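You operate a simulated robot arm through the tools that you are given. There is no shell and no other tool.

You run a simulated robot arm. Do the job below in one go: nothing can be reset, and whatever is moved stays where it is left.

JOB
Put things in order on the top of the grey table. At the end: the black injector from the top of the grey table is in the silver steel tray; the white shim tube from the top of the grey table stands on top of the gold thermostat; the yellow box from the top of the grey table stands on top of the silver piston; the big yellow dust cap from the top of the grey table stands on top of the brown flat carton; whatever was shut is shut again. Leave all else as you found it, and nothing knocked over.

The check looks at the end state, three seconds after you hand in, the way a careful person would. Anything else that was tipped, shoved, dropped, spilled or broken makes it a failure. Lids that push on must go on centred and level and be pressed home; caps that screw on are set level and turned clockwise until they are tight.

ROBOT AND FRAMES
A 6-joint arm with a two-finger parallel gripper, fixed in place. Base frame: the origin is at the foot of the arm, x ahead of it, y to its left, z up; the work surface is at about z = 0.85. Units: m, rad, N and s.
With the tool pointing down near the work surface it reaches from about 0.24 to 0.64 m from the base axis. Its first joint turns from -1.152 to 1.152 rad. Payload 2.7 kg.
Tool frame: the origin (TCP) lies between the finger pads and is the grasp point; the fingertips stand 0.023 m ahead of it; z points along the fingers, y is the line along which they close. The gripper opens to 0.094 m. The fingers are 0.038 m wide and 0.01 m thick; the gripper's body (0.054 by 0.096 m) begins 0.039 m behind the TCP.
Orientation is told as [roll, pitch, yaw] about the base's x, y, z axes, in that order, counted from this pose: with the fingers straight down and closing along the base's y, the tool's x points along the base's -x, its y along +y and its z along -z.

CONTROLS
- The arm moves only by the tool drive_tool. Its argument "deltas" is a list of rows, each a list of 7 numbers: the gripper command, from -1 (shut) to 1 (fully open), values between in proportion, then the shift along the base's x, y, z in units of 400 mm (1.0 is 400 mm), then the turn, a rotation vector about the base's x, y, z in units of 60 degrees (1.0 is 60 degrees). In form: [[gripper, x, y, z, ax, ay, az], ...]. A call has 1 to 20 rows; each row is the pose to reach, as a shift and turn from the pose commanded when the call began. A call with a number of a shift or a turn outside -1 to 1 is refused whole. Rows are played at 5 a second. More than 0.05 m and 0.15 rad between two rows, or a gripper value outside its range, and nothing of the call is played. Where a pose cannot be reached the arm comes as near as it can. A force on the tool above 40 N (or 10 N above the force at the start of the call, whichever is more), or a blocked arm, ends the call early, and 0.2 s more pass. The fingers move at their own pace (about 0.045 m/s each) and stop on an object; they squeeze with about 43 N. The grip force told is the motor's: it shows also when the fingers shut on nothing. Time passes only in rows, and 0.2 s behind the last, so rows that repeat a pose let the fingers close. It gives the time, the measured TCP pose, the force on the tool (base axes), the opening and the grip force at its end, in the units of the frame above (readings bear some noise), with the torque about the TCP (base axes, N m) and any sound that the robot's microphone picked up.
- Cameras (640 x 400 px; columns grow to the right, rows downward): "scene" is fixed at [0.0748, -0.4339, 1.3995]; the picture's right is [0.76, -0.65, 0.00], its down [-0.41, -0.48, -0.78] and it looks along [0.50, 0.59, -0.63] (base axes); focal length 214 px, centre (320, 200). "wrist" rides on the gripper at [0.086, 0.016, -0.074] in the tool frame; the picture's right is [-0.18, 0.98, 0.00], its down [-0.58, -0.11, -0.81] and it looks along [-0.79, -0.15, 0.59] (tool axes); focal length 243 px, centre (320, 200). There is no depth. A picture from a camera that has moved, and an enlarged one, comes with that camera's place and axes in the base frame and with its lens.
- get_image(camera): a new picture of that camera. It takes no simulated time.
- enlarge(camera, box): a new picture of the part [left, top, right, bottom] of that camera's present view, enlarged. It takes no simulated time.
- job_done(): hands the job in; it is judged then, once.

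Places have to be worked out from the pictures, the camera data and where the tool is seen. Open the gripper and draw the arm clear of the work before you hand the job in, unless the task says otherwise.

The tools are called after ">>>" as a command line: name --pt "numbers of a row" for each row, then --argument value for the rest, lists and objects as JSON in quotes. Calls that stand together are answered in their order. drive_tool: Moves the arm, as the interface text tells. Its arguments: {"type":"object","properties":{"deltas":{"type":"array"}},"required":["deltas"]} The other tools are called the same way: get_image (camera) takes a picture; enlarge (camera, box) takes an enlarged picture of a part of a camera's view; job_done () hands the job in.

At the start:

```text
time: 0.0
ee_pos: [0.4609, 0.039, 1.1524]
tool_rot: [0.0, -0.001, -0.002]
force: [-0.5, 0.3, -0.3]
ft_torque: [0.01, -0.02, 0.02]
finger_gap: 0.0938
grip_force: 0.0
```

scene: 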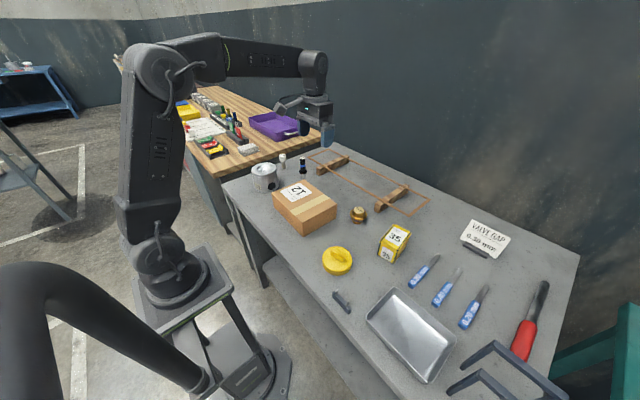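
wrist: 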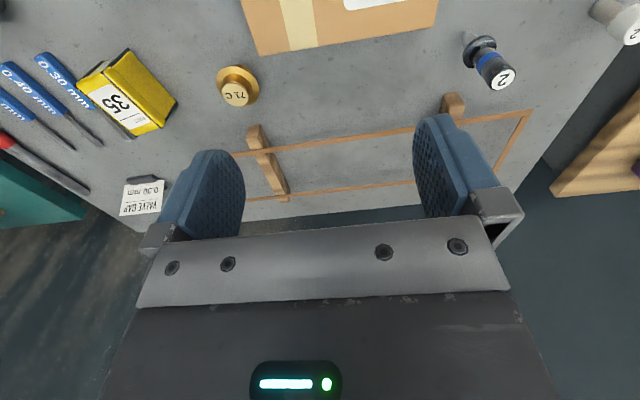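

I begin by looking closely at the work surface from the fixed camera and the wrist camera to identify each item.

>>> enlarge --camera "scene" --box '[220, 130, 380, 230]'

>>> enlarge --camera "scene" --box '[300, 200, 460, 300]'

>>> enlarge --camera "scene" --box '[300, 270, 500, 395]'

>>> enlarge --camera "wrist" --box '[420, 0, 640, 140]'

```text
4.00 times, centred on (300, 180) of scene
camera zoom: at [0.0748, -0.4339, 1.3995], right [0.76, -0.65, 0.0], down [-0.41, -0.48, -0.78], along [0.5, 0.59, -0.63], focal length 858 px, centre (400, 280)
```

zoom: 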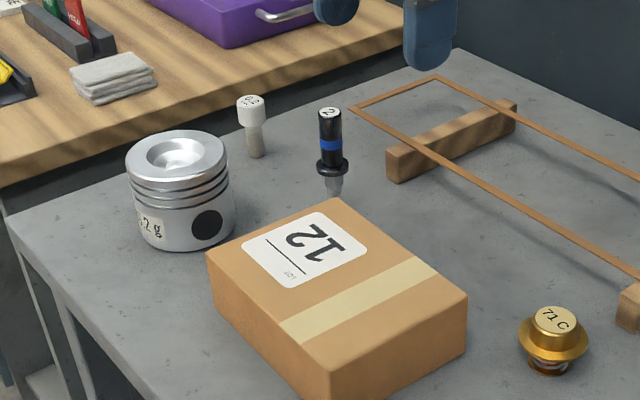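

```text
4.00 times, centred on (380, 250) of scene
camera zoom: at [0.0748, -0.4339, 1.3995], right [0.76, -0.65, 0.0], down [-0.41, -0.48, -0.78], along [0.5, 0.59, -0.63], focal length 858 px, centre (80, 0)
```

zoom: 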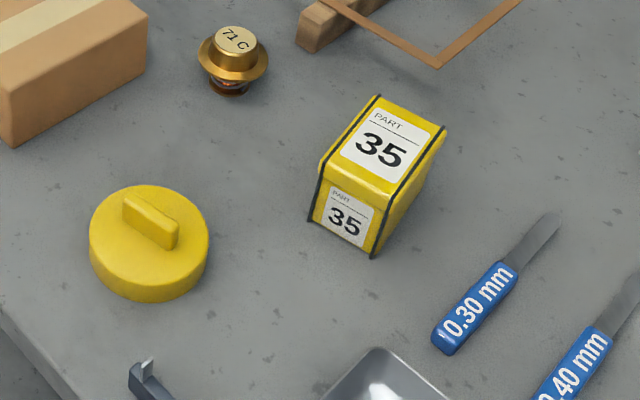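

```text
3.20 times, centred on (400, 332) of scene
camera zoom: at [0.0748, -0.4339, 1.3995], right [0.76, -0.65, 0.0], down [-0.41, -0.48, -0.78], along [0.5, 0.59, -0.63], focal length 686 px, centre (64, -224)
```

zoom: 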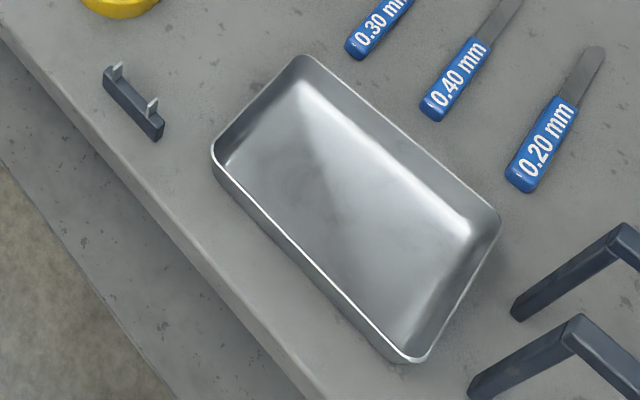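

```text
2.86 times, centred on (530, 70) of wrist
camera zoom: at [0.3748, 0.0543, 1.2272], right [0.18, 0.98, 0.0], down [0.58, -0.11, 0.81], along [0.79, -0.15, -0.59], focal length 693 px, centre (-280, 571)
```

zoom: 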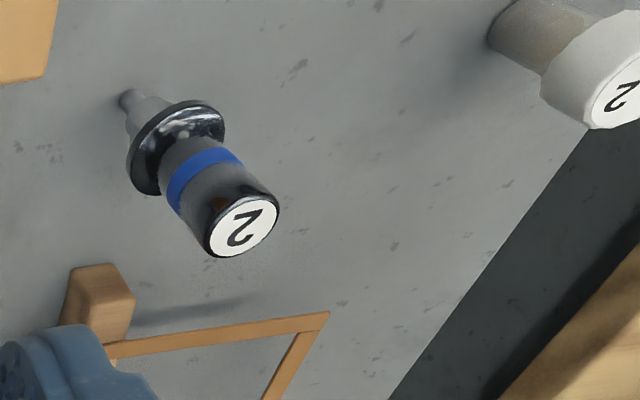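

The left side holds the piston (about x 0.41, y 0.32), white tube (about 0.54, 0.38) and injector (about 0.54, 0.22). I move the wrist camera high over that area for a better look.

>>> drive_tool --pt "1 -0.025 0.09 0 0 0 0" --pt "1 -0.05 0.18 0 0 0 0" --pt "1 -0.075 0.27 0 0 0 0" --pt "1 -0.1 0.36 0 0 0 0" --pt "1 -0.125 0.45 0 0 0 0" --pt "1 -0.15 0.54 0 0 0 0" --pt "1 -0.175 0.63 0 0 0 0" --pt "1 -0.2 0.72 0 0 0 0" --pt "1 -0.2 0.72 0 0 0 0"

```text
time: 2.0
ee_pos: [0.3814, 0.3278, 1.1541]
tool_rot: [-0.001, 0.0, 0.0]
force: [-0.4, -0.2, 1.0]
ft_torque: [-0.03, 0.02, -0.02]
finger_gap: 0.0938
grip_force: 0.1
```

The arm moved as commanded and now hovers near the piston at z 1.154. I take pictures from both cameras.

>>> get_image --camera "wrist"

>>> get_image --camera "scene"

```text
taken
camera wrist: at [0.2953, 0.3431, 1.2274], right [0.18, 0.98, 0.0], down [0.58, -0.11, 0.81], along [0.79, -0.15, -0.59], focal length 243 px, centre (320, 200)
```

wrist: 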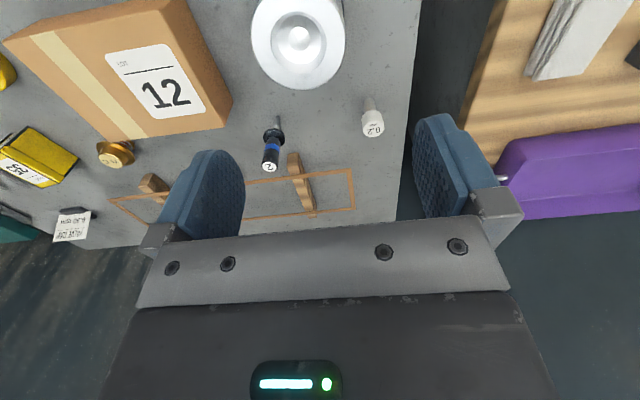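

```text
taken
```

scene: 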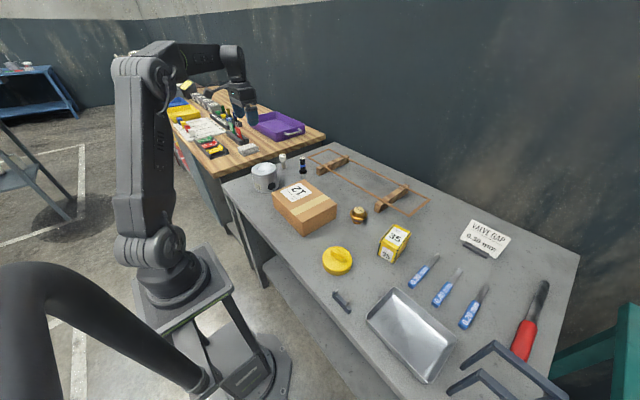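

>>> enlarge --camera "wrist" --box '[230, 90, 420, 210]'

>>> enlarge --camera "wrist" --box '[220, 0, 410, 119]'

>>> enlarge --camera "scene" --box '[240, 145, 320, 195]'

```text
3.33 times, centred on (325, 150) of wrist
camera zoom: at [0.2953, 0.3431, 1.2274], right [0.18, 0.98, 0.0], down [0.58, -0.11, 0.81], along [0.79, -0.15, -0.59], focal length 809 px, centre (303, 367)
```

zoom: 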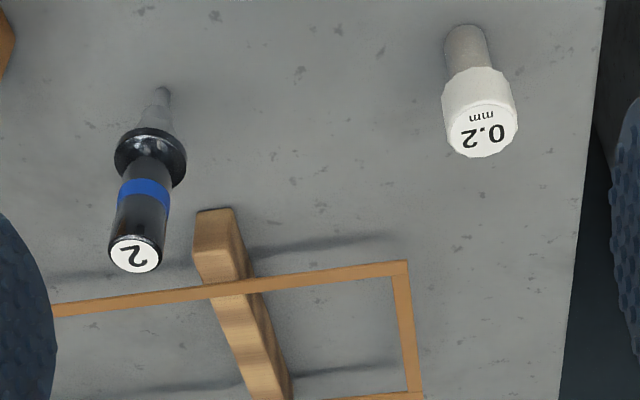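

```text
3.36 times, centred on (315, 60) of wrist
camera zoom: at [0.2953, 0.3431, 1.2274], right [0.18, 0.98, 0.0], down [0.58, -0.11, 0.81], along [0.79, -0.15, -0.59], focal length 816 px, centre (337, 672)
```

zoom: 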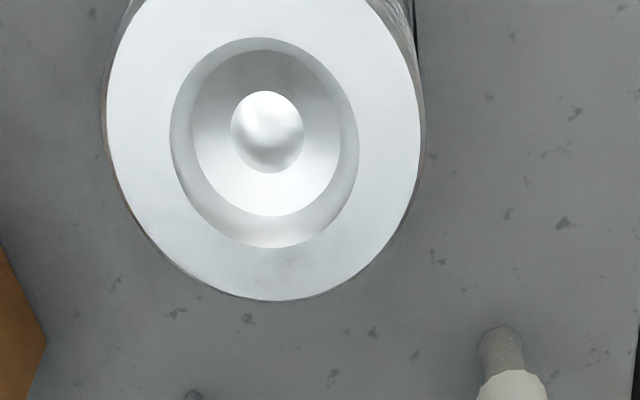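

```text
8.00 times, centred on (280, 170) of scene
camera zoom: at [0.0748, -0.4339, 1.3995], right [0.76, -0.65, 0.0], down [-0.41, -0.48, -0.78], along [0.5, 0.59, -0.63], focal length 1716 px, centre (640, 440)
```

zoom: 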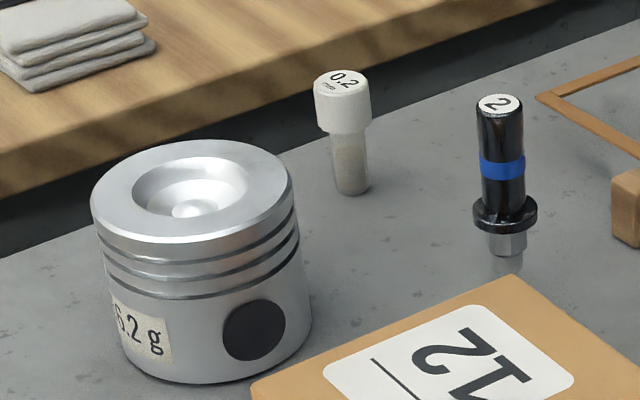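

The tube reads about (0.539, 0.380, top 0.923), the injector about (0.542, 0.219, top 0.970), and the piston about (0.402, 0.301, top ~0.933). I move above the injector at a safe height and check the alignment.

>>> drive_tool --pt "1 0.067 -0.0454 -0.039 0 0 0" --pt "1 0.134 -0.0908 -0.078 0 0 0" --pt "1 0.201 -0.1362 -0.117 0 0 0" --pt "1 0.268 -0.1816 -0.157 0 0 0" --pt "1 0.335 -0.227 -0.196 0 0 0" --pt "1 0.4015 -0.272 -0.235 0 0 0" --pt "1 0.4015 -0.272 -0.235 0 0 0"

>>> get_image --camera "wrist"

>>> enlarge --camera "scene" --box '[240, 110, 400, 210]'

```text
time: 3.6
ee_pos: [0.5418, 0.2176, 1.0593]
tool_rot: [0.0, -0.001, 0.002]
force: [0.1, 0.4, 1.2]
ft_torque: [0.0, 0.03, -0.01]
finger_gap: 0.0939
grip_force: 0.0
```

```text
taken
camera wrist: at [0.4558, 0.2339, 1.1339], right [0.18, 0.98, 0.0], down [0.58, -0.11, 0.81], along [0.79, -0.15, -0.59], focal length 243 px, centre (320, 200)
```

wrist: 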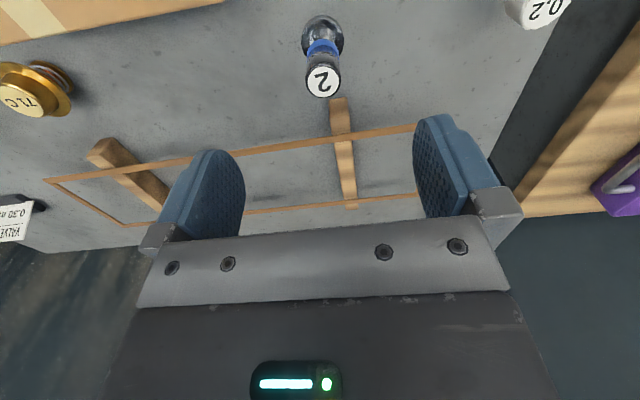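

```text
4.00 times, centred on (320, 160) of scene
camera zoom: at [0.0748, -0.4339, 1.3995], right [0.76, -0.65, 0.0], down [-0.41, -0.48, -0.78], along [0.5, 0.59, -0.63], focal length 858 px, centre (320, 360)
```

zoom: 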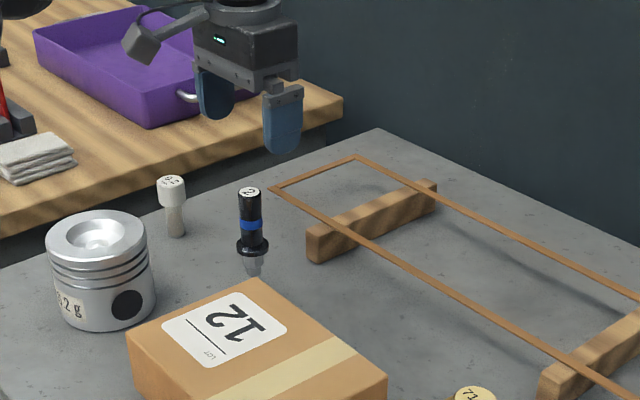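

The injector appears almost on the tool's centre line. I enlarge it to measure the residual offset.

>>> enlarge --camera "wrist" --box '[250, 0, 400, 110]'

```text
3.64 times, centred on (325, 55) of wrist
camera zoom: at [0.4558, 0.2339, 1.1339], right [0.18, 0.98, 0.0], down [0.58, -0.11, 0.81], along [0.79, -0.15, -0.59], focal length 882 px, centre (302, 727)
```

zoom: 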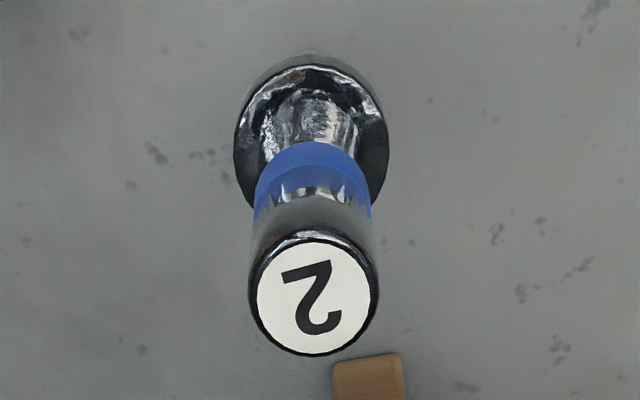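

The injector's top is at (0.541, 0.2205, 0.970) with the body 24 mm wide. I lower to z ≈ 0.942, so the tips stay above the flange, and close the fingers.

>>> drive_tool --pt "0.4 0 0.0065 -0.05 0 0 0" --pt "0.4 0 0.0065 -0.12 0 0 0" --pt "0.4 0 0.0065 -0.19 0 0 0" --pt "0.4 0 0.0065 -0.25 0 0 0" --pt "0.4 0 0.0065 -0.292 0 0 0" --pt "0.4 0 0.0065 -0.292 0 0 0"

>>> get_image --camera "wrist"

>>> enlarge --camera "scene" --box '[260, 120, 340, 200]'

```text
time: 5.0
ee_pos: [0.5431, 0.2203, 0.9409]
tool_rot: [0.001, -0.001, 0.001]
force: [0.6, -0.2, 0.2]
ft_torque: [0.0, 0.06, 0.02]
finger_gap: 0.0658
grip_force: 0.0
```

```text
taken
camera wrist: at [0.457, 0.2366, 1.0161], right [0.18, 0.98, 0.0], down [0.58, -0.11, 0.81], along [0.79, -0.15, -0.59], focal length 243 px, centre (320, 200)
```

wrist: 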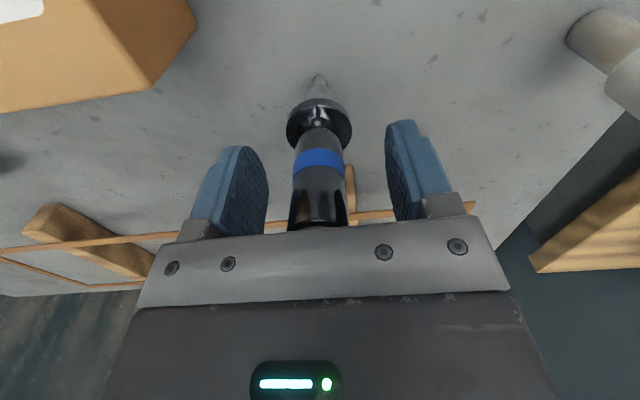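

```text
5.00 times, centred on (300, 160) of scene
camera zoom: at [0.0748, -0.4339, 1.3995], right [0.76, -0.65, 0.0], down [-0.41, -0.48, -0.78], along [0.5, 0.59, -0.63], focal length 1072 px, centre (420, 400)
```

zoom: 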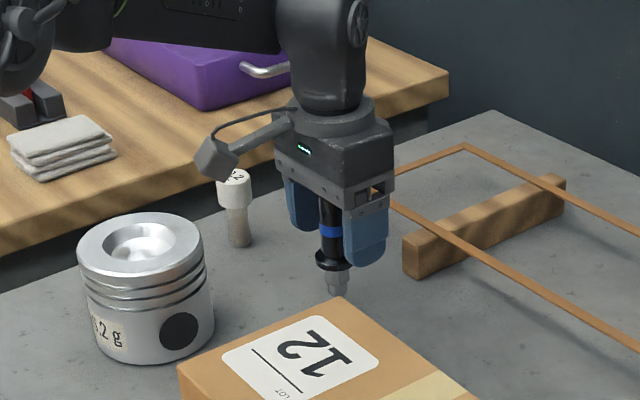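

The injector sits between the pads, with the tips just above the flange. I close the fingers here.

>>> drive_tool --pt "-1 0 0 0 0 0 0" --pt "-1 0 0 0 0 0 0" --pt "-1 0 0 0 0 0 0" --pt "-1 0 0 0 0 0 0" --pt "-1 0 0 0 0 0 0" --pt "-1 0 0 0 0 0 0"

>>> get_image --camera "wrist"

```text
time: 6.4
ee_pos: [0.5436, 0.22, 0.9408]
tool_rot: [0.001, -0.001, 0.002]
force: [1.3, 0.3, -0.7]
ft_torque: [0.1, -0.04, -0.03]
finger_gap: 0.0241
grip_force: 43.1
```

```text
taken
camera wrist: at [0.457, 0.2366, 1.0162], right [0.18, 0.98, 0.0], down [0.58, -0.11, 0.81], along [0.79, -0.15, -0.59], focal length 243 px, centre (320, 200)
```

wrist: 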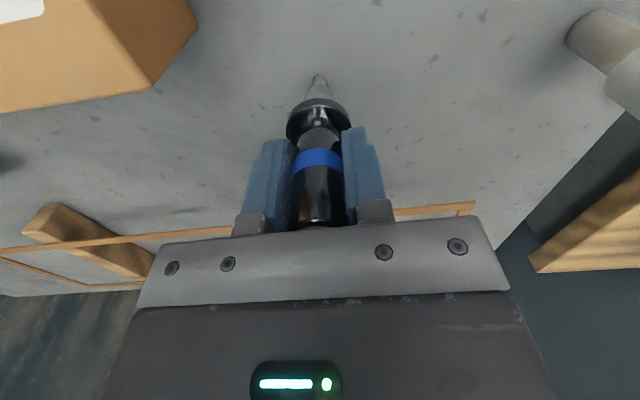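

The fingers closed on 24 mm with full grip force and the injector is still upright. I lift it straight up to about z 1.14.

>>> drive_tool --pt "-1 0 0 0.05 0 0 0" --pt "-1 0 0 0.12 0 0 0" --pt "-1 0 0 0.22 0 0 0" --pt "-1 0 0 0.32 0 0 0" --pt "-1 0 0 0.42 0 0 0" --pt "-1 0 0 0.5 0 0 0" --pt "-1 0 0 0.5 0 0 0"

>>> get_image --camera "wrist"

>>> enlarge --camera "scene" --box '[240, 80, 400, 180]'

```text
time: 8.0
ee_pos: [0.5401, 0.2202, 1.1426]
tool_rot: [-0.001, 0.001, 0.0]
force: [-0.3, -0.8, -1.3]
ft_torque: [-0.02, -0.03, 0.0]
finger_gap: 0.0239
grip_force: 42.6
```

```text
taken
camera wrist: at [0.4537, 0.2363, 1.2164], right [0.18, 0.98, 0.0], down [0.58, -0.11, 0.81], along [0.79, -0.15, -0.59], focal length 243 px, centre (320, 200)
```

wrist: 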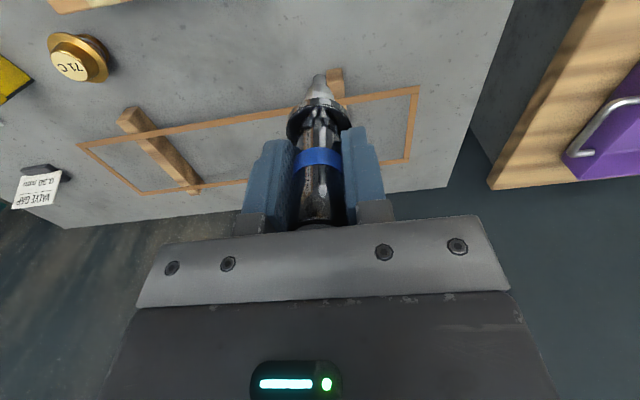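

```text
4.00 times, centred on (320, 130) of scene
camera zoom: at [0.0748, -0.4339, 1.3995], right [0.76, -0.65, 0.0], down [-0.41, -0.48, -0.78], along [0.5, 0.59, -0.63], focal length 858 px, centre (320, 480)
```

zoom: 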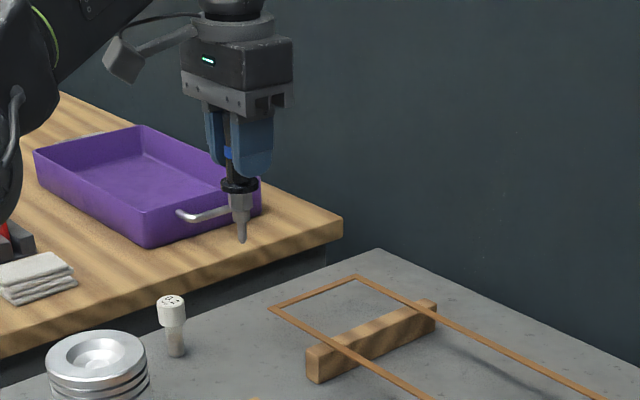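

The injector is held vertical and clear of everything. I carry it toward the tray in two legs at this height, going over the yellow box and carton.

>>> drive_tool --pt "-1 -0.02 -0.06 0 0 0 0" --pt "-1 -0.05 -0.16 0 0 0 0" --pt "-1 -0.08 -0.26 0 0 0 0" --pt "-1 -0.11 -0.36 0 0 0 0" --pt "-1 -0.14 -0.46 0 0 0 0" --pt "-1 -0.17 -0.56 0 0 0 0" --pt "-1 -0.2 -0.66 0 0 0 0" --pt "-1 -0.23 -0.76 0 0 0 0" --pt "-1 -0.25 -0.82 0 0 0 0" --pt "-1 -0.25 -0.82 0 0 0 0"

>>> drive_tool --pt "-1 -0.02 -0.06 0 0 0 0" --pt "-1 -0.05 -0.16 0 0 0 0" --pt "-1 -0.08 -0.26 0 0 0 0" --pt "-1 -0.11 -0.36 0 0 0 0" --pt "-1 -0.14 -0.46 0 0 0 0" --pt "-1 -0.17 -0.56 0 0 0 0" --pt "-1 -0.2 -0.66 0 0 0 0" --pt "-1 -0.22 -0.73 0 0 0 0" --pt "-1 -0.22 -0.76 0 0 0 0" --pt "-1 -0.22 -0.76 0 0 0 0"

>>> get_image --camera "wrist"

>>> get_image --camera "scene"

```text
time: 10.2
ee_pos: [0.4406, -0.1084, 1.1424]
tool_rot: [0.001, 0.0, 0.002]
force: [0.2, -0.7, -2.7]
ft_torque: [-0.01, -0.03, 0.03]
finger_gap: 0.0241
grip_force: 43.1
```

```text
time: 12.4
ee_pos: [0.3533, -0.4111, 1.141]
tool_rot: [-0.001, 0.002, 0.004]
force: [-0.7, 0.1, -2.6]
ft_torque: [0.01, 0.0, -0.02]
finger_gap: 0.0244
grip_force: 43.5
```

```text
taken
camera wrist: at [0.2672, -0.3949, 1.2149], right [0.18, 0.98, 0.0], down [0.58, -0.11, 0.81], along [0.79, -0.15, -0.59], focal length 243 px, centre (320, 200)
```

wrist: 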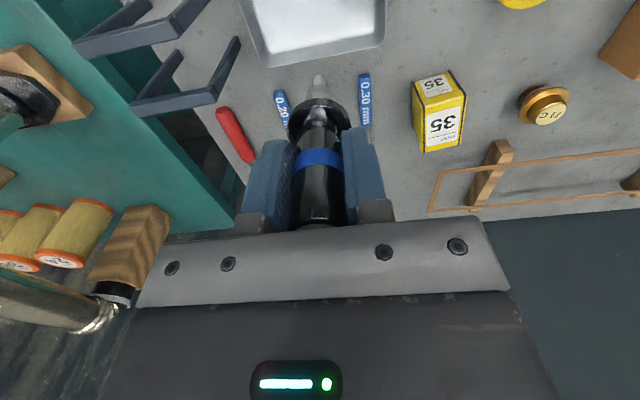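

```text
taken
```

scene: 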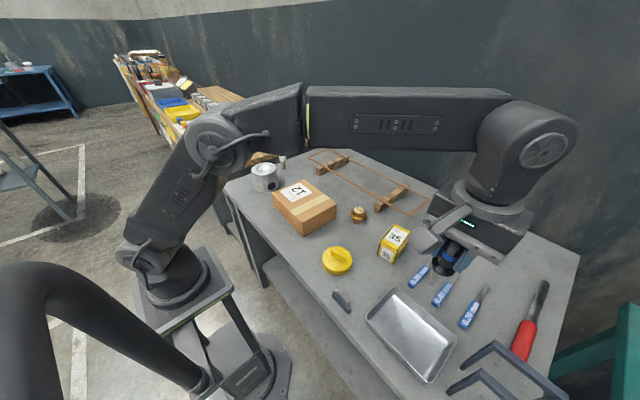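

The tray's far rim appears at x ≈ 0.408, spanning y −0.50 to −0.34, so its centre is about (0.351, −0.419). I lower the injector until its tip is about 1 cm above the tray floor.

>>> drive_tool --pt "-1 -0.003 -0.01 -0.05 0 0 0" --pt "-1 -0.006 -0.02 -0.13 0 0 0" --pt "-1 -0.006 -0.02 -0.22 0 0 0" --pt "-1 -0.006 -0.02 -0.31 0 0 0" --pt "-1 -0.006 -0.02 -0.4 0 0 0" --pt "-1 -0.006 -0.02 -0.45 0 0 0" --pt "-1 -0.006 -0.02 -0.465 0 0 0" --pt "-1 -0.006 -0.02 -0.465 0 0 0"

>>> get_image --camera "wrist"

>>> enlarge --camera "scene" --box '[340, 240, 500, 390]'

```text
time: 14.2
ee_pos: [0.3505, -0.4194, 0.9544]
tool_rot: [0.001, 0.0, 0.001]
force: [-0.2, 1.0, -1.8]
ft_torque: [-0.01, -0.02, 0.0]
finger_gap: 0.0243
grip_force: 43.5
```

```text
taken
camera wrist: at [0.2647, -0.4032, 1.0288], right [0.18, 0.98, 0.0], down [0.58, -0.11, 0.81], along [0.79, -0.15, -0.59], focal length 243 px, centre (320, 200)
```

wrist: 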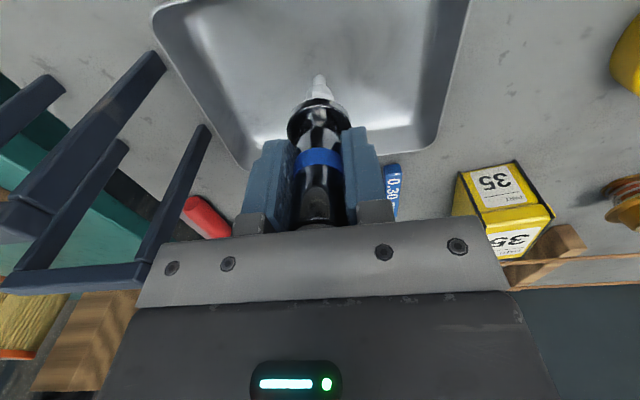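

```text
2.67 times, centred on (420, 315) of scene
camera zoom: at [0.0748, -0.4339, 1.3995], right [0.76, -0.65, 0.0], down [-0.41, -0.48, -0.78], along [0.5, 0.59, -0.63], focal length 572 px, centre (53, -107)
```

zoom: 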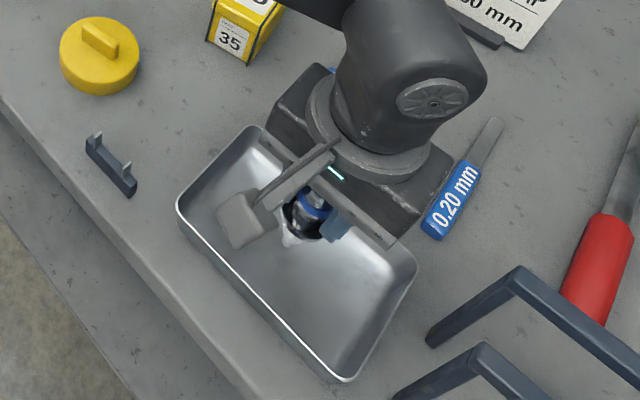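

The injector hangs over the middle of the tray, a little over the floor. I lower in small steps while watching the force.

>>> drive_tool --pt "-1 0 0 -0.005 0 0 0" --pt "-1 0 0 -0.01 0 0 0" --pt "-1 0 0 -0.015 0 0 0" --pt "-1 0 0 -0.02 0 0 0" --pt "-1 0 0 -0.02 0 0 0"

>>> drive_tool --pt "-1 0 0 -0.0025 0 0 0" --pt "-1 0 0 -0.005 0 0 0" --pt "-1 0 0 -0.005 0 0 0"

```text
time: 15.4
ee_pos: [0.3509, -0.4208, 0.9464]
tool_rot: [-0.001, 0.001, 0.001]
force: [0.0, -0.4, -2.1]
ft_torque: [0.0, 0.0, -0.04]
finger_gap: 0.0244
grip_force: 42.9
```

```text
time: 16.2
ee_pos: [0.3501, -0.4203, 0.9474]
tool_rot: [-0.003, -0.001, 0.002]
force: [-4.0, 2.7, 11.2]
ft_torque: [0.22, 0.35, -0.03]
finger_gap: 0.0246
grip_force: 42.4
```

The tip has touched the tray floor (about 11 N upward). I ease back up about 1 mm to relieve the pressure before letting go.

>>> drive_tool --pt "-1 0 0 0.0015 0 0 0" --pt "-1 0 0 0.0025 0 0 0" --pt "-1 0 0 0.0025 0 0 0"

>>> enlarge --camera "wrist" --box '[220, 50, 420, 240]'

```text
time: 17.0
ee_pos: [0.3516, -0.4204, 0.9477]
tool_rot: [-0.003, -0.002, 0.001]
force: [-2.8, -1.2, 11.4]
ft_torque: [-0.15, 0.27, 0.0]
finger_gap: 0.0244
grip_force: 43.0
```

```text
2.11 times, centred on (320, 145) of wrist
camera zoom: at [0.2651, -0.4042, 1.0214], right [0.18, 0.98, 0.0], down [0.58, -0.11, 0.81], along [0.79, -0.15, -0.59], focal length 511 px, centre (320, 316)
```

zoom: 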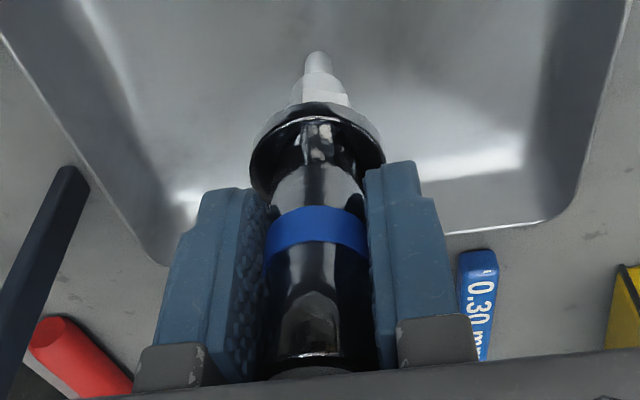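

The force remains about 11 N, so I ease up another millimetre and re-read.

>>> drive_tool --pt "-1 0 0 0.0015 0 0 0" --pt "-1 0 0 0.0025 0 0 0" --pt "-1 0 0 0.0025 0 0 0"

```text
time: 17.8
ee_pos: [0.3524, -0.4202, 0.9475]
tool_rot: [0.001, 0.0, 0.001]
force: [0.3, -0.9, 1.1]
ft_torque: [-0.06, -0.08, -0.01]
finger_gap: 0.0243
grip_force: 43.0
```

The contact is now light (about 1 N). I open the fingers only slightly to see whether the injector stands by itself.

>>> drive_tool --pt "-0.46 0 0 0 0 0 0" --pt "-0.4 0 0 0 0 0 0" --pt "-0.34 0 0 0 0 0 0" --pt "-0.34 0 0 0 0 0 0"

>>> enlarge --camera "wrist" --box '[220, 50, 420, 240]'

```text
time: 18.8
ee_pos: [0.3508, -0.4202, 0.9482]
tool_rot: [0.001, 0.001, 0.0]
force: [-0.2, 0.2, 0.4]
ft_torque: [-0.01, -0.01, 0.01]
finger_gap: 0.0307
grip_force: 0.1
```

```text
2.11 times, centred on (320, 145) of wrist
camera zoom: at [0.2652, -0.404, 1.0225], right [0.18, 0.98, 0.0], down [0.58, -0.11, 0.81], along [0.79, -0.15, -0.59], focal length 511 px, centre (320, 316)
```

zoom: 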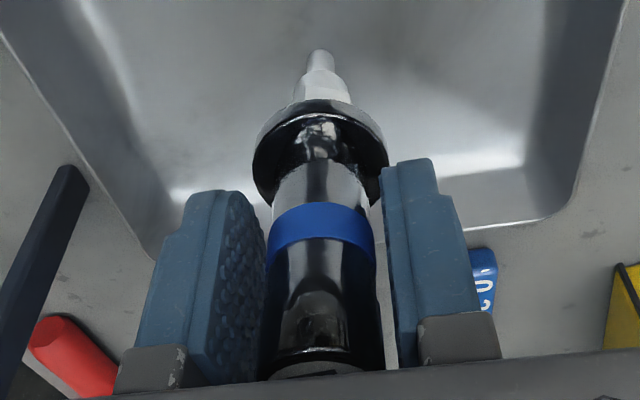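

The injector seems to stand with a gap on both sides. I open further and check again.

>>> drive_tool --pt "-0.1 0 0 0 0 0 0" --pt "0.2 0 0 0 0 0 0" --pt "0.5 0 0 0 0 0 0" --pt "0.5 0 0 0 0 0 0" --pt "0.5 0 0 0 0 0 0"

>>> enlarge --camera "wrist" --box '[220, 50, 420, 240]'

```text
time: 20.0
ee_pos: [0.351, -0.42, 0.9478]
tool_rot: [0.001, 0.0, 0.0]
force: [-0.9, -0.8, 0.0]
ft_torque: [-0.02, -0.01, 0.03]
finger_gap: 0.0704
grip_force: 0.1
```

```text
2.11 times, centred on (320, 145) of wrist
camera zoom: at [0.2652, -0.4039, 1.0224], right [0.18, 0.98, 0.0], down [0.58, -0.11, 0.81], along [0.79, -0.15, -0.59], focal length 511 px, centre (320, 316)
```

zoom: 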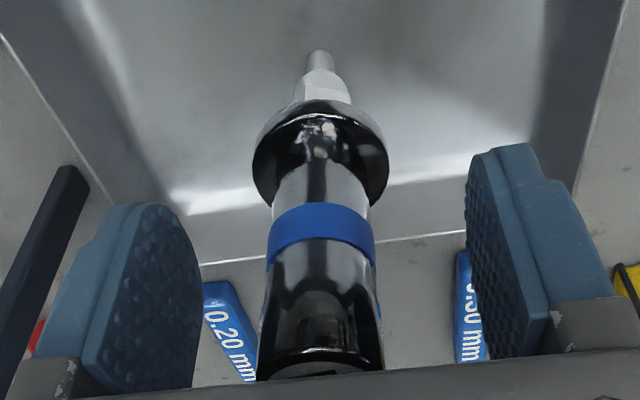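

The injector stands by itself in the tray. I rise straight up and then move to view the yellow box and dust cap.

>>> drive_tool --pt "0.5 0 0 0.03 0 0 0" --pt "0.5 0 0 0.08 0 0 0" --pt "0.5 0 0 0.15 0 0 0" --pt "0.7 0 0 0.25 0 0 0" --pt "1 0 0 0.35 0 0 0" --pt "1 0 0 0.45 0 0 0" --pt "1 0 0 0.5 0 0 0" --pt "1 0 0 0.5 0 0 0"

>>> enlarge --camera "scene" --box '[340, 240, 500, 390]'

>>> get_image --camera "wrist"

```text
time: 21.8
ee_pos: [0.3525, -0.4196, 1.1493]
tool_rot: [-0.001, 0.0, 0.0]
force: [0.5, -0.2, -0.8]
ft_torque: [0.0, -0.01, 0.04]
finger_gap: 0.0939
grip_force: 0.0
```

```text
2.67 times, centred on (420, 315) of scene
camera zoom: at [0.0748, -0.4339, 1.3995], right [0.76, -0.65, 0.0], down [-0.41, -0.48, -0.78], along [0.5, 0.59, -0.63], focal length 572 px, centre (53, -107)
```

zoom: 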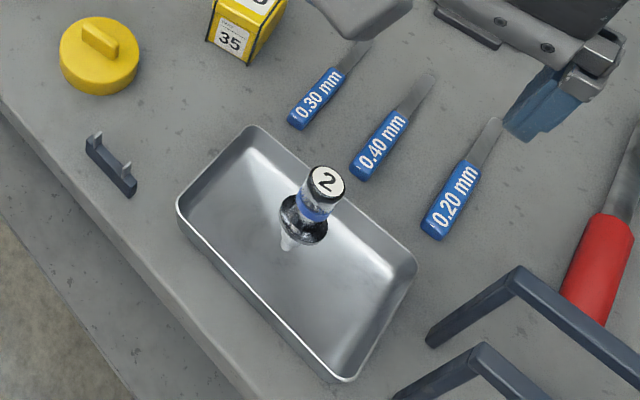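

```text
taken
camera wrist: at [0.266, -0.4031, 1.2236], right [0.18, 0.98, 0.0], down [0.58, -0.11, 0.81], along [0.79, -0.15, -0.59], focal length 243 px, centre (320, 200)
```

wrist: 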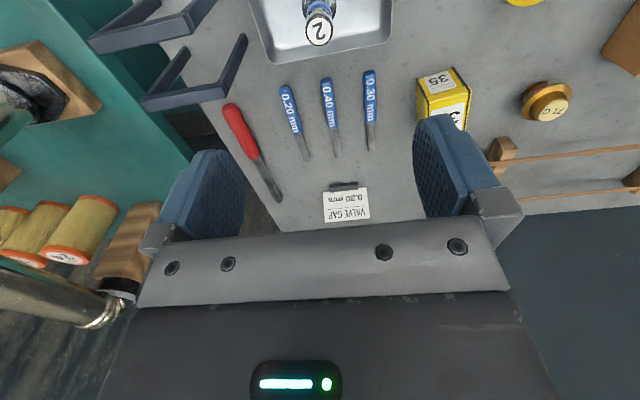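

The injector stands upright in the tray. Next I go to view the yellow box from closer.

>>> drive_tool --pt "1 0.04 0.085 -0.025 0 0 0" --pt "1 0.08 0.17 -0.05 0 0 0" --pt "1 0.13 0.255 -0.075 0 0 0" --pt "1 0.175 0.34 -0.1 0 0 0" --pt "1 0.22 0.424 -0.125 0 0 0" --pt "1 0.22 0.424 -0.125 0 0 0"

>>> get_image --camera "wrist"

>>> enlarge --camera "wrist" --box '[240, 60, 400, 160]'

>>> enlarge --camera "scene" --box '[360, 210, 440, 270]'

>>> enlarge --camera "scene" --box '[310, 230, 390, 290]'

```text
time: 23.2
ee_pos: [0.4392, -0.2502, 1.0967]
tool_rot: [0.001, 0.0, 0.001]
force: [-0.3, -1.0, -0.4]
ft_torque: [0.0, 0.0, 0.02]
finger_gap: 0.0941
grip_force: 0.1
```

```text
taken
camera wrist: at [0.3528, -0.2335, 1.1705], right [0.18, 0.98, 0.0], down [0.58, -0.11, 0.81], along [0.79, -0.15, -0.59], focal length 243 px, centre (320, 200)
```

wrist: 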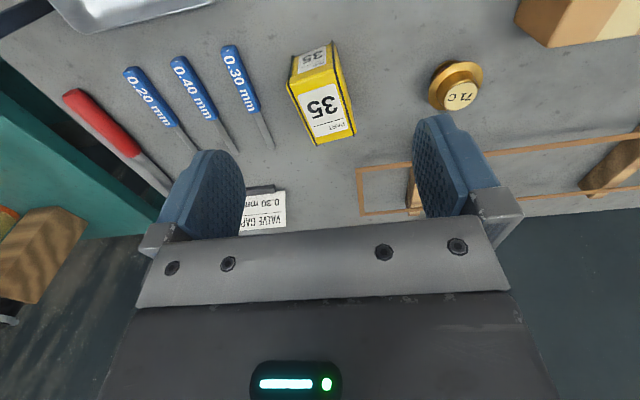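

```text
4.00 times, centred on (320, 110) of wrist
camera zoom: at [0.3528, -0.2335, 1.1705], right [0.18, 0.98, 0.0], down [0.58, -0.11, 0.81], along [0.79, -0.15, -0.59], focal length 970 px, centre (320, 560)
```

zoom: 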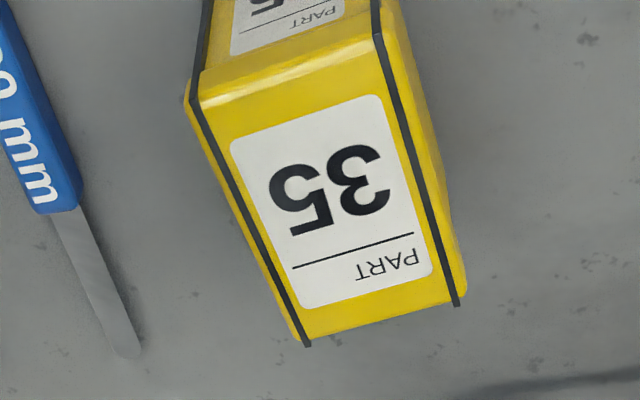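

```text
6.67 times, centred on (400, 240) of scene
camera zoom: at [0.0748, -0.4339, 1.3995], right [0.76, -0.65, 0.0], down [-0.41, -0.48, -0.78], along [0.5, 0.59, -0.63], focal length 1430 px, centre (-213, -67)
```

zoom: 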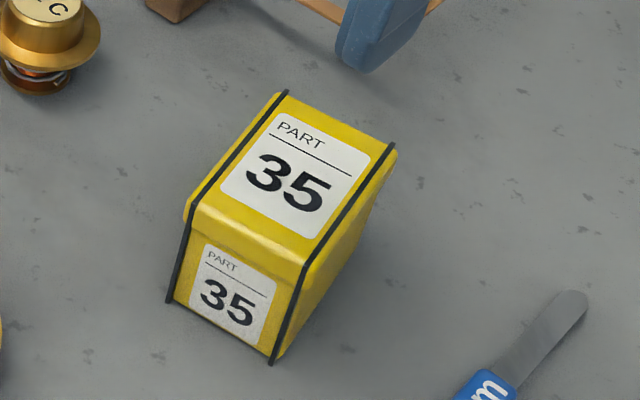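

```text
6.67 times, centred on (350, 260) of scene
camera zoom: at [0.0748, -0.4339, 1.3995], right [0.76, -0.65, 0.0], down [-0.41, -0.48, -0.78], along [0.5, 0.59, -0.63], focal length 1430 px, centre (120, -200)
```

zoom: 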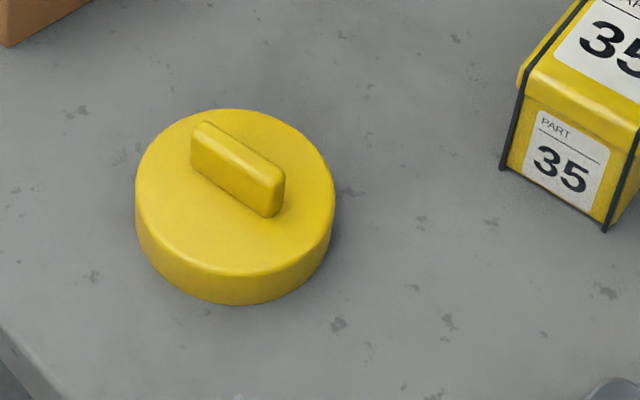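

The box measures about 0.053 × 0.094 × 0.064, centred at (0.524, −0.2585) and turned about +0.155 rad. I turn the tool to match and hover above it at z ≈ 1.02 to check.

>>> drive_tool --pt "1 0.05 -0.005 -0.05 0 0 0.04" --pt "1 0.1 -0.01 -0.1 0 0 0.08" --pt "1 0.15 -0.015 -0.15 0 0 0.12" --pt "0.8 0.212 -0.0208 -0.192 0 0 0.148" --pt "0.7 0.212 -0.0208 -0.192 0 0 0.148" --pt "0.7 0.212 -0.0208 -0.192 0 0 0.148"

>>> get_image --camera "wrist"

>>> enlarge --camera "wrist" --box '[220, 0, 420, 125]'

```text
time: 24.6
ee_pos: [0.5245, -0.2606, 1.0188]
tool_rot: [0.001, 0.0, 0.155]
force: [0.7, -0.3, 0.0]
ft_torque: [-0.02, 0.02, 0.0]
finger_gap: 0.0798
grip_force: 0.1
```

```text
taken
camera wrist: at [0.4363, -0.2573, 1.0945], right [0.03, 1.0, 0.0], down [0.59, -0.02, 0.81], along [0.81, -0.02, -0.59], focal length 243 px, centre (320, 200)
```

wrist: 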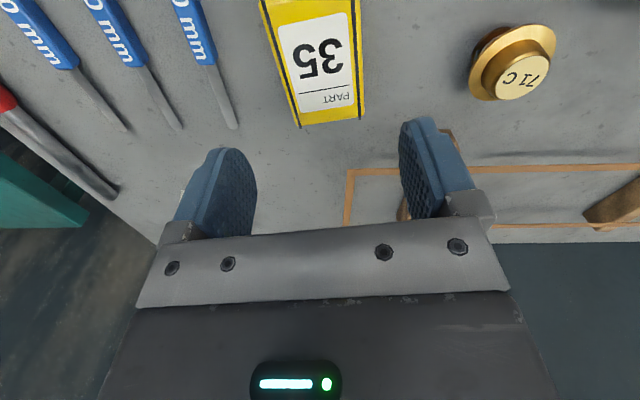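

```text
3.20 times, centred on (320, 62) of wrist
camera zoom: at [0.4363, -0.2573, 1.0945], right [0.03, 1.0, 0.0], down [0.59, -0.02, 0.81], along [0.81, -0.02, -0.59], focal length 776 px, centre (320, 640)
```

zoom: 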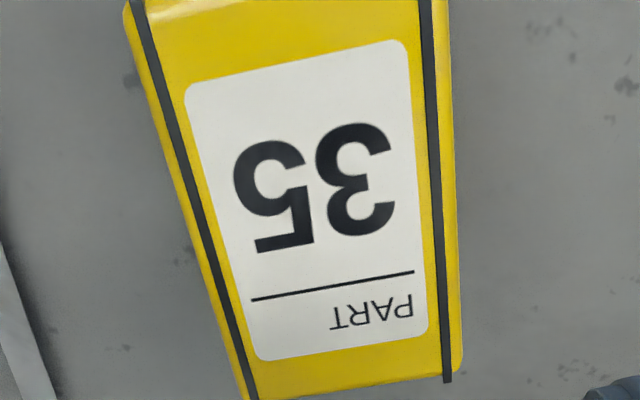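

The box lies nicely between the fingers and the tool is parallel to it. I descend to z ≈ 0.885, then look again before closing.

>>> drive_tool --pt "0.75 0 0.003 -0.08 0 0 0" --pt "0.75 0 0.003 -0.16 0 0 0" --pt "0.75 0 0.003 -0.23 0 0 0" --pt "0.75 0 0.003 -0.29 0 0 0" --pt "0.75 0 0.003 -0.335 0 0 0" --pt "0.75 0 0.003 -0.335 0 0 0"

>>> get_image --camera "wrist"

>>> enlarge --camera "scene" --box '[350, 190, 450, 270]'

```text
time: 26.0
ee_pos: [0.5237, -0.2571, 0.8864]
tool_rot: [-0.002, 0.0, 0.156]
force: [-0.4, -0.5, -0.2]
ft_torque: [-0.03, -0.02, 0.02]
finger_gap: 0.0825
grip_force: 0.0
```

```text
taken
camera wrist: at [0.4358, -0.2543, 0.9603], right [0.03, 1.0, 0.0], down [0.59, -0.02, 0.81], along [0.81, -0.02, -0.59], focal length 243 px, centre (320, 200)
```

wrist: 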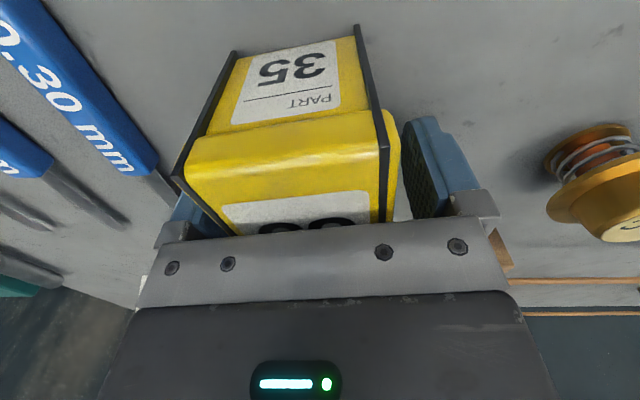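

```text
5.00 times, centred on (400, 230) of scene
camera zoom: at [0.0748, -0.4339, 1.3995], right [0.76, -0.65, 0.0], down [-0.41, -0.48, -0.78], along [0.5, 0.59, -0.63], focal length 1072 px, centre (-80, 50)
```

zoom: 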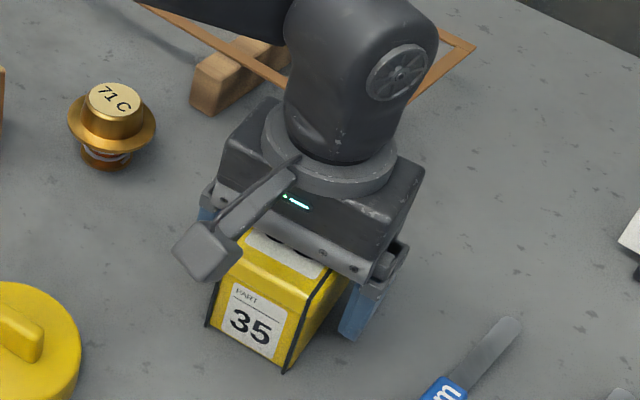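

The box sits between the two fingers with clearance on each side. I close the gripper.

>>> drive_tool --pt "0.3 0 0 0 0 0 0" --pt "-1 0 0 0 0 0 0" --pt "-1 0 0 0 0 0 0" --pt "-1 0 0 0 0 0 0" --pt "-1 0 0 0 0 0 0"

>>> get_image --camera "wrist"

```text
time: 27.2
ee_pos: [0.5234, -0.2576, 0.8856]
tool_rot: [0.0, -0.001, 0.153]
force: [-0.6, -1.1, -0.1]
ft_torque: [-0.11, -0.14, -0.06]
finger_gap: 0.0598
grip_force: 42.9
```

```text
taken
camera wrist: at [0.4358, -0.2544, 0.9607], right [0.03, 1.0, 0.0], down [0.59, -0.02, 0.81], along [0.81, -0.02, -0.59], focal length 243 px, centre (320, 200)
```

wrist: 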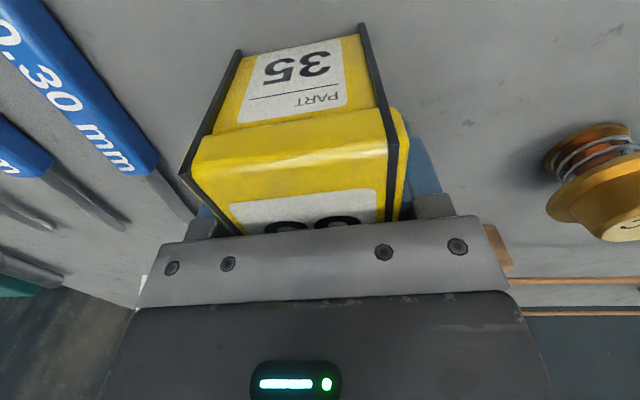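

The grip holds at 60 mm. I lift straight up by 0.2 m and check the box.

>>> drive_tool --pt "-1 0 0 0.03 0 0 0" --pt "-1 0 0 0.09 0 0 0" --pt "-1 0 0 0.17 0 0 0" --pt "-1 0 0 0.27 0 0 0" --pt "-1 0 0 0.37 0 0 0" --pt "-1 0 0 0.46 0 0 0" --pt "-1 0 0 0.5 0 0 0" --pt "-1 0 0 0.5 0 0 0"

>>> get_image --camera "wrist"

>>> get_image --camera "scene"

```text
time: 29.0
ee_pos: [0.5224, -0.2589, 1.0895]
tool_rot: [0.0, 0.0, 0.156]
force: [-0.5, -0.5, -3.9]
ft_torque: [-0.02, 0.04, -0.02]
finger_gap: 0.0602
grip_force: 43.2
```

```text
taken
camera wrist: at [0.4349, -0.2568, 1.1637], right [0.03, 1.0, 0.0], down [0.59, -0.02, 0.81], along [0.81, -0.02, -0.59], focal length 243 px, centre (320, 200)
```

wrist: 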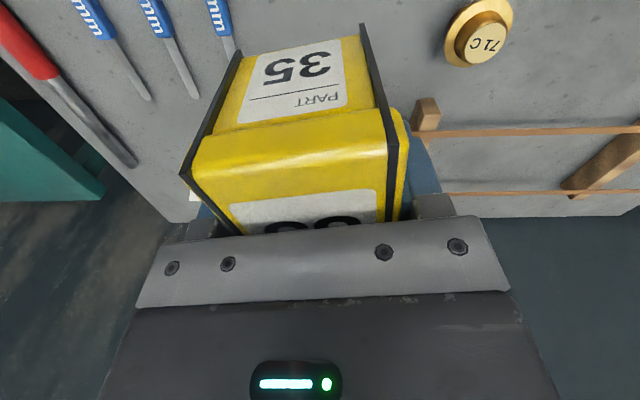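

```text
taken
```

scene: 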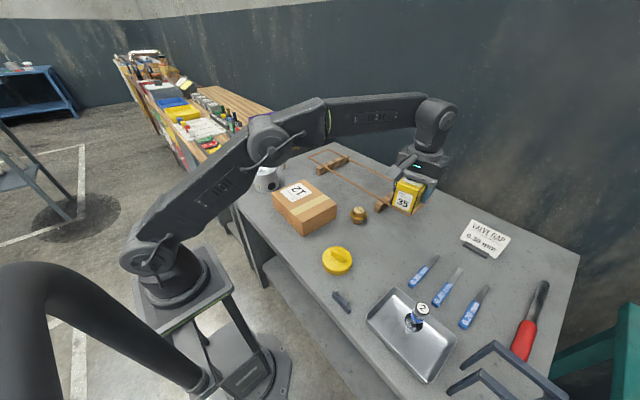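

The box hangs level and clear. I carry it in two legs at this height to above the piston at about (0.403, 0.301).

>>> drive_tool --pt "-1 -0.015 0.06 0 0 0 0" --pt "-1 -0.035 0.16 0 0 0 0" --pt "-1 -0.057 0.26 0 0 0 0" --pt "-1 -0.079 0.36 0 0 0 0" --pt "-1 -0.101 0.46 0 0 0 0" --pt "-1 -0.123 0.56 0 0 0 0" --pt "-1 -0.14 0.65 0 0 0 0" --pt "-1 -0.15 0.7 0 0 0 0" --pt "-1 -0.15 0.7 0 0 0 0"

>>> drive_tool --pt "-1 -0.015 0.06 0 0 0 0" --pt "-1 -0.035 0.16 0 0 0 0" --pt "-1 -0.057 0.26 0 0 0 0" --pt "-1 -0.079 0.36 0 0 0 0" --pt "-1 -0.101 0.46 0 0 0 0" --pt "-1 -0.123 0.56 0 0 0 0" --pt "-1 -0.14 0.65 0 0 0 0" --pt "-1 -0.15 0.695 0 0 0 0" --pt "-1 -0.15 0.695 0 0 0 0"

>>> get_image --camera "scene"

>>> enlarge --camera "scene" --box '[220, 100, 340, 200]'

>>> get_image --camera "wrist"

```text
time: 31.0
ee_pos: [0.4616, 0.0233, 1.0886]
tool_rot: [0.0, -0.001, 0.155]
force: [0.6, 0.1, -4.2]
ft_torque: [0.0, -0.01, -0.04]
finger_gap: 0.0599
grip_force: 42.9
```

```text
time: 33.0
ee_pos: [0.4045, 0.3017, 1.0865]
tool_rot: [0.0, 0.0, 0.157]
force: [-0.2, -0.1, -3.8]
ft_torque: [0.02, -0.03, 0.03]
finger_gap: 0.0599
grip_force: 43.1
```

```text
taken
```

scene: 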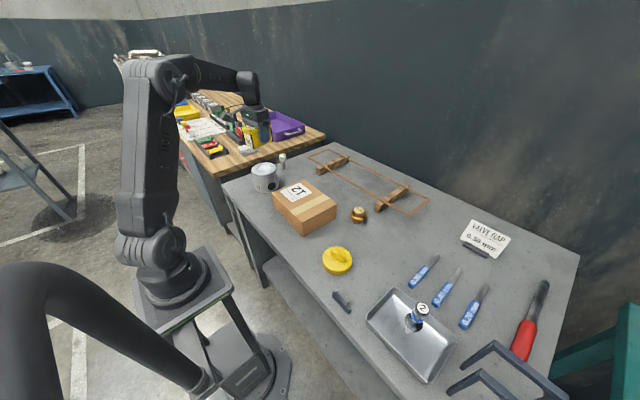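

```text
4.00 times, centred on (280, 150) of scene
camera zoom: at [0.0748, -0.4338, 1.3995], right [0.76, -0.65, 0.0], down [-0.41, -0.48, -0.78], along [0.5, 0.59, -0.63], focal length 858 px, centre (480, 400)
```

zoom: 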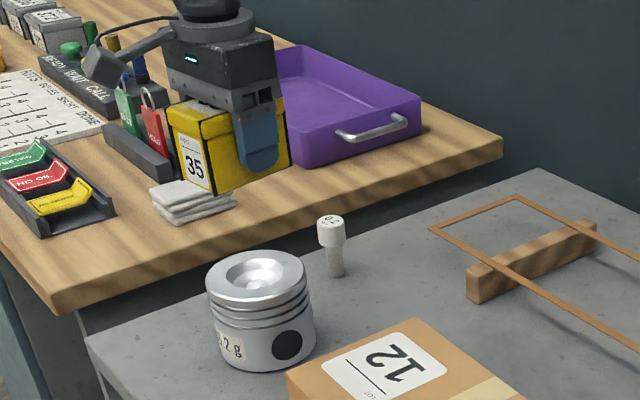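

```text
taken
camera wrist: at [0.3166, 0.304, 1.1609], right [0.03, 1.0, 0.0], down [0.59, -0.02, 0.81], along [0.81, -0.02, -0.59], focal length 243 px, centre (320, 200)
```

wrist: 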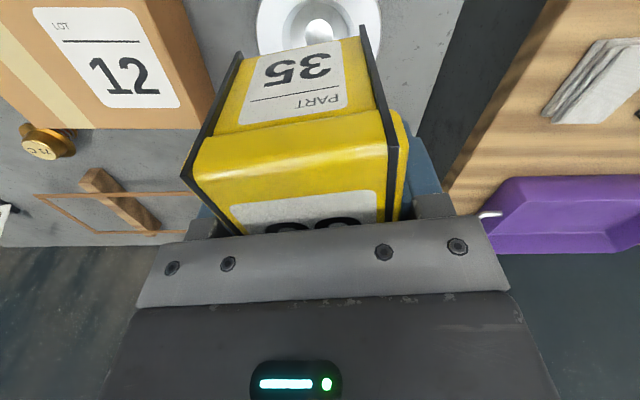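

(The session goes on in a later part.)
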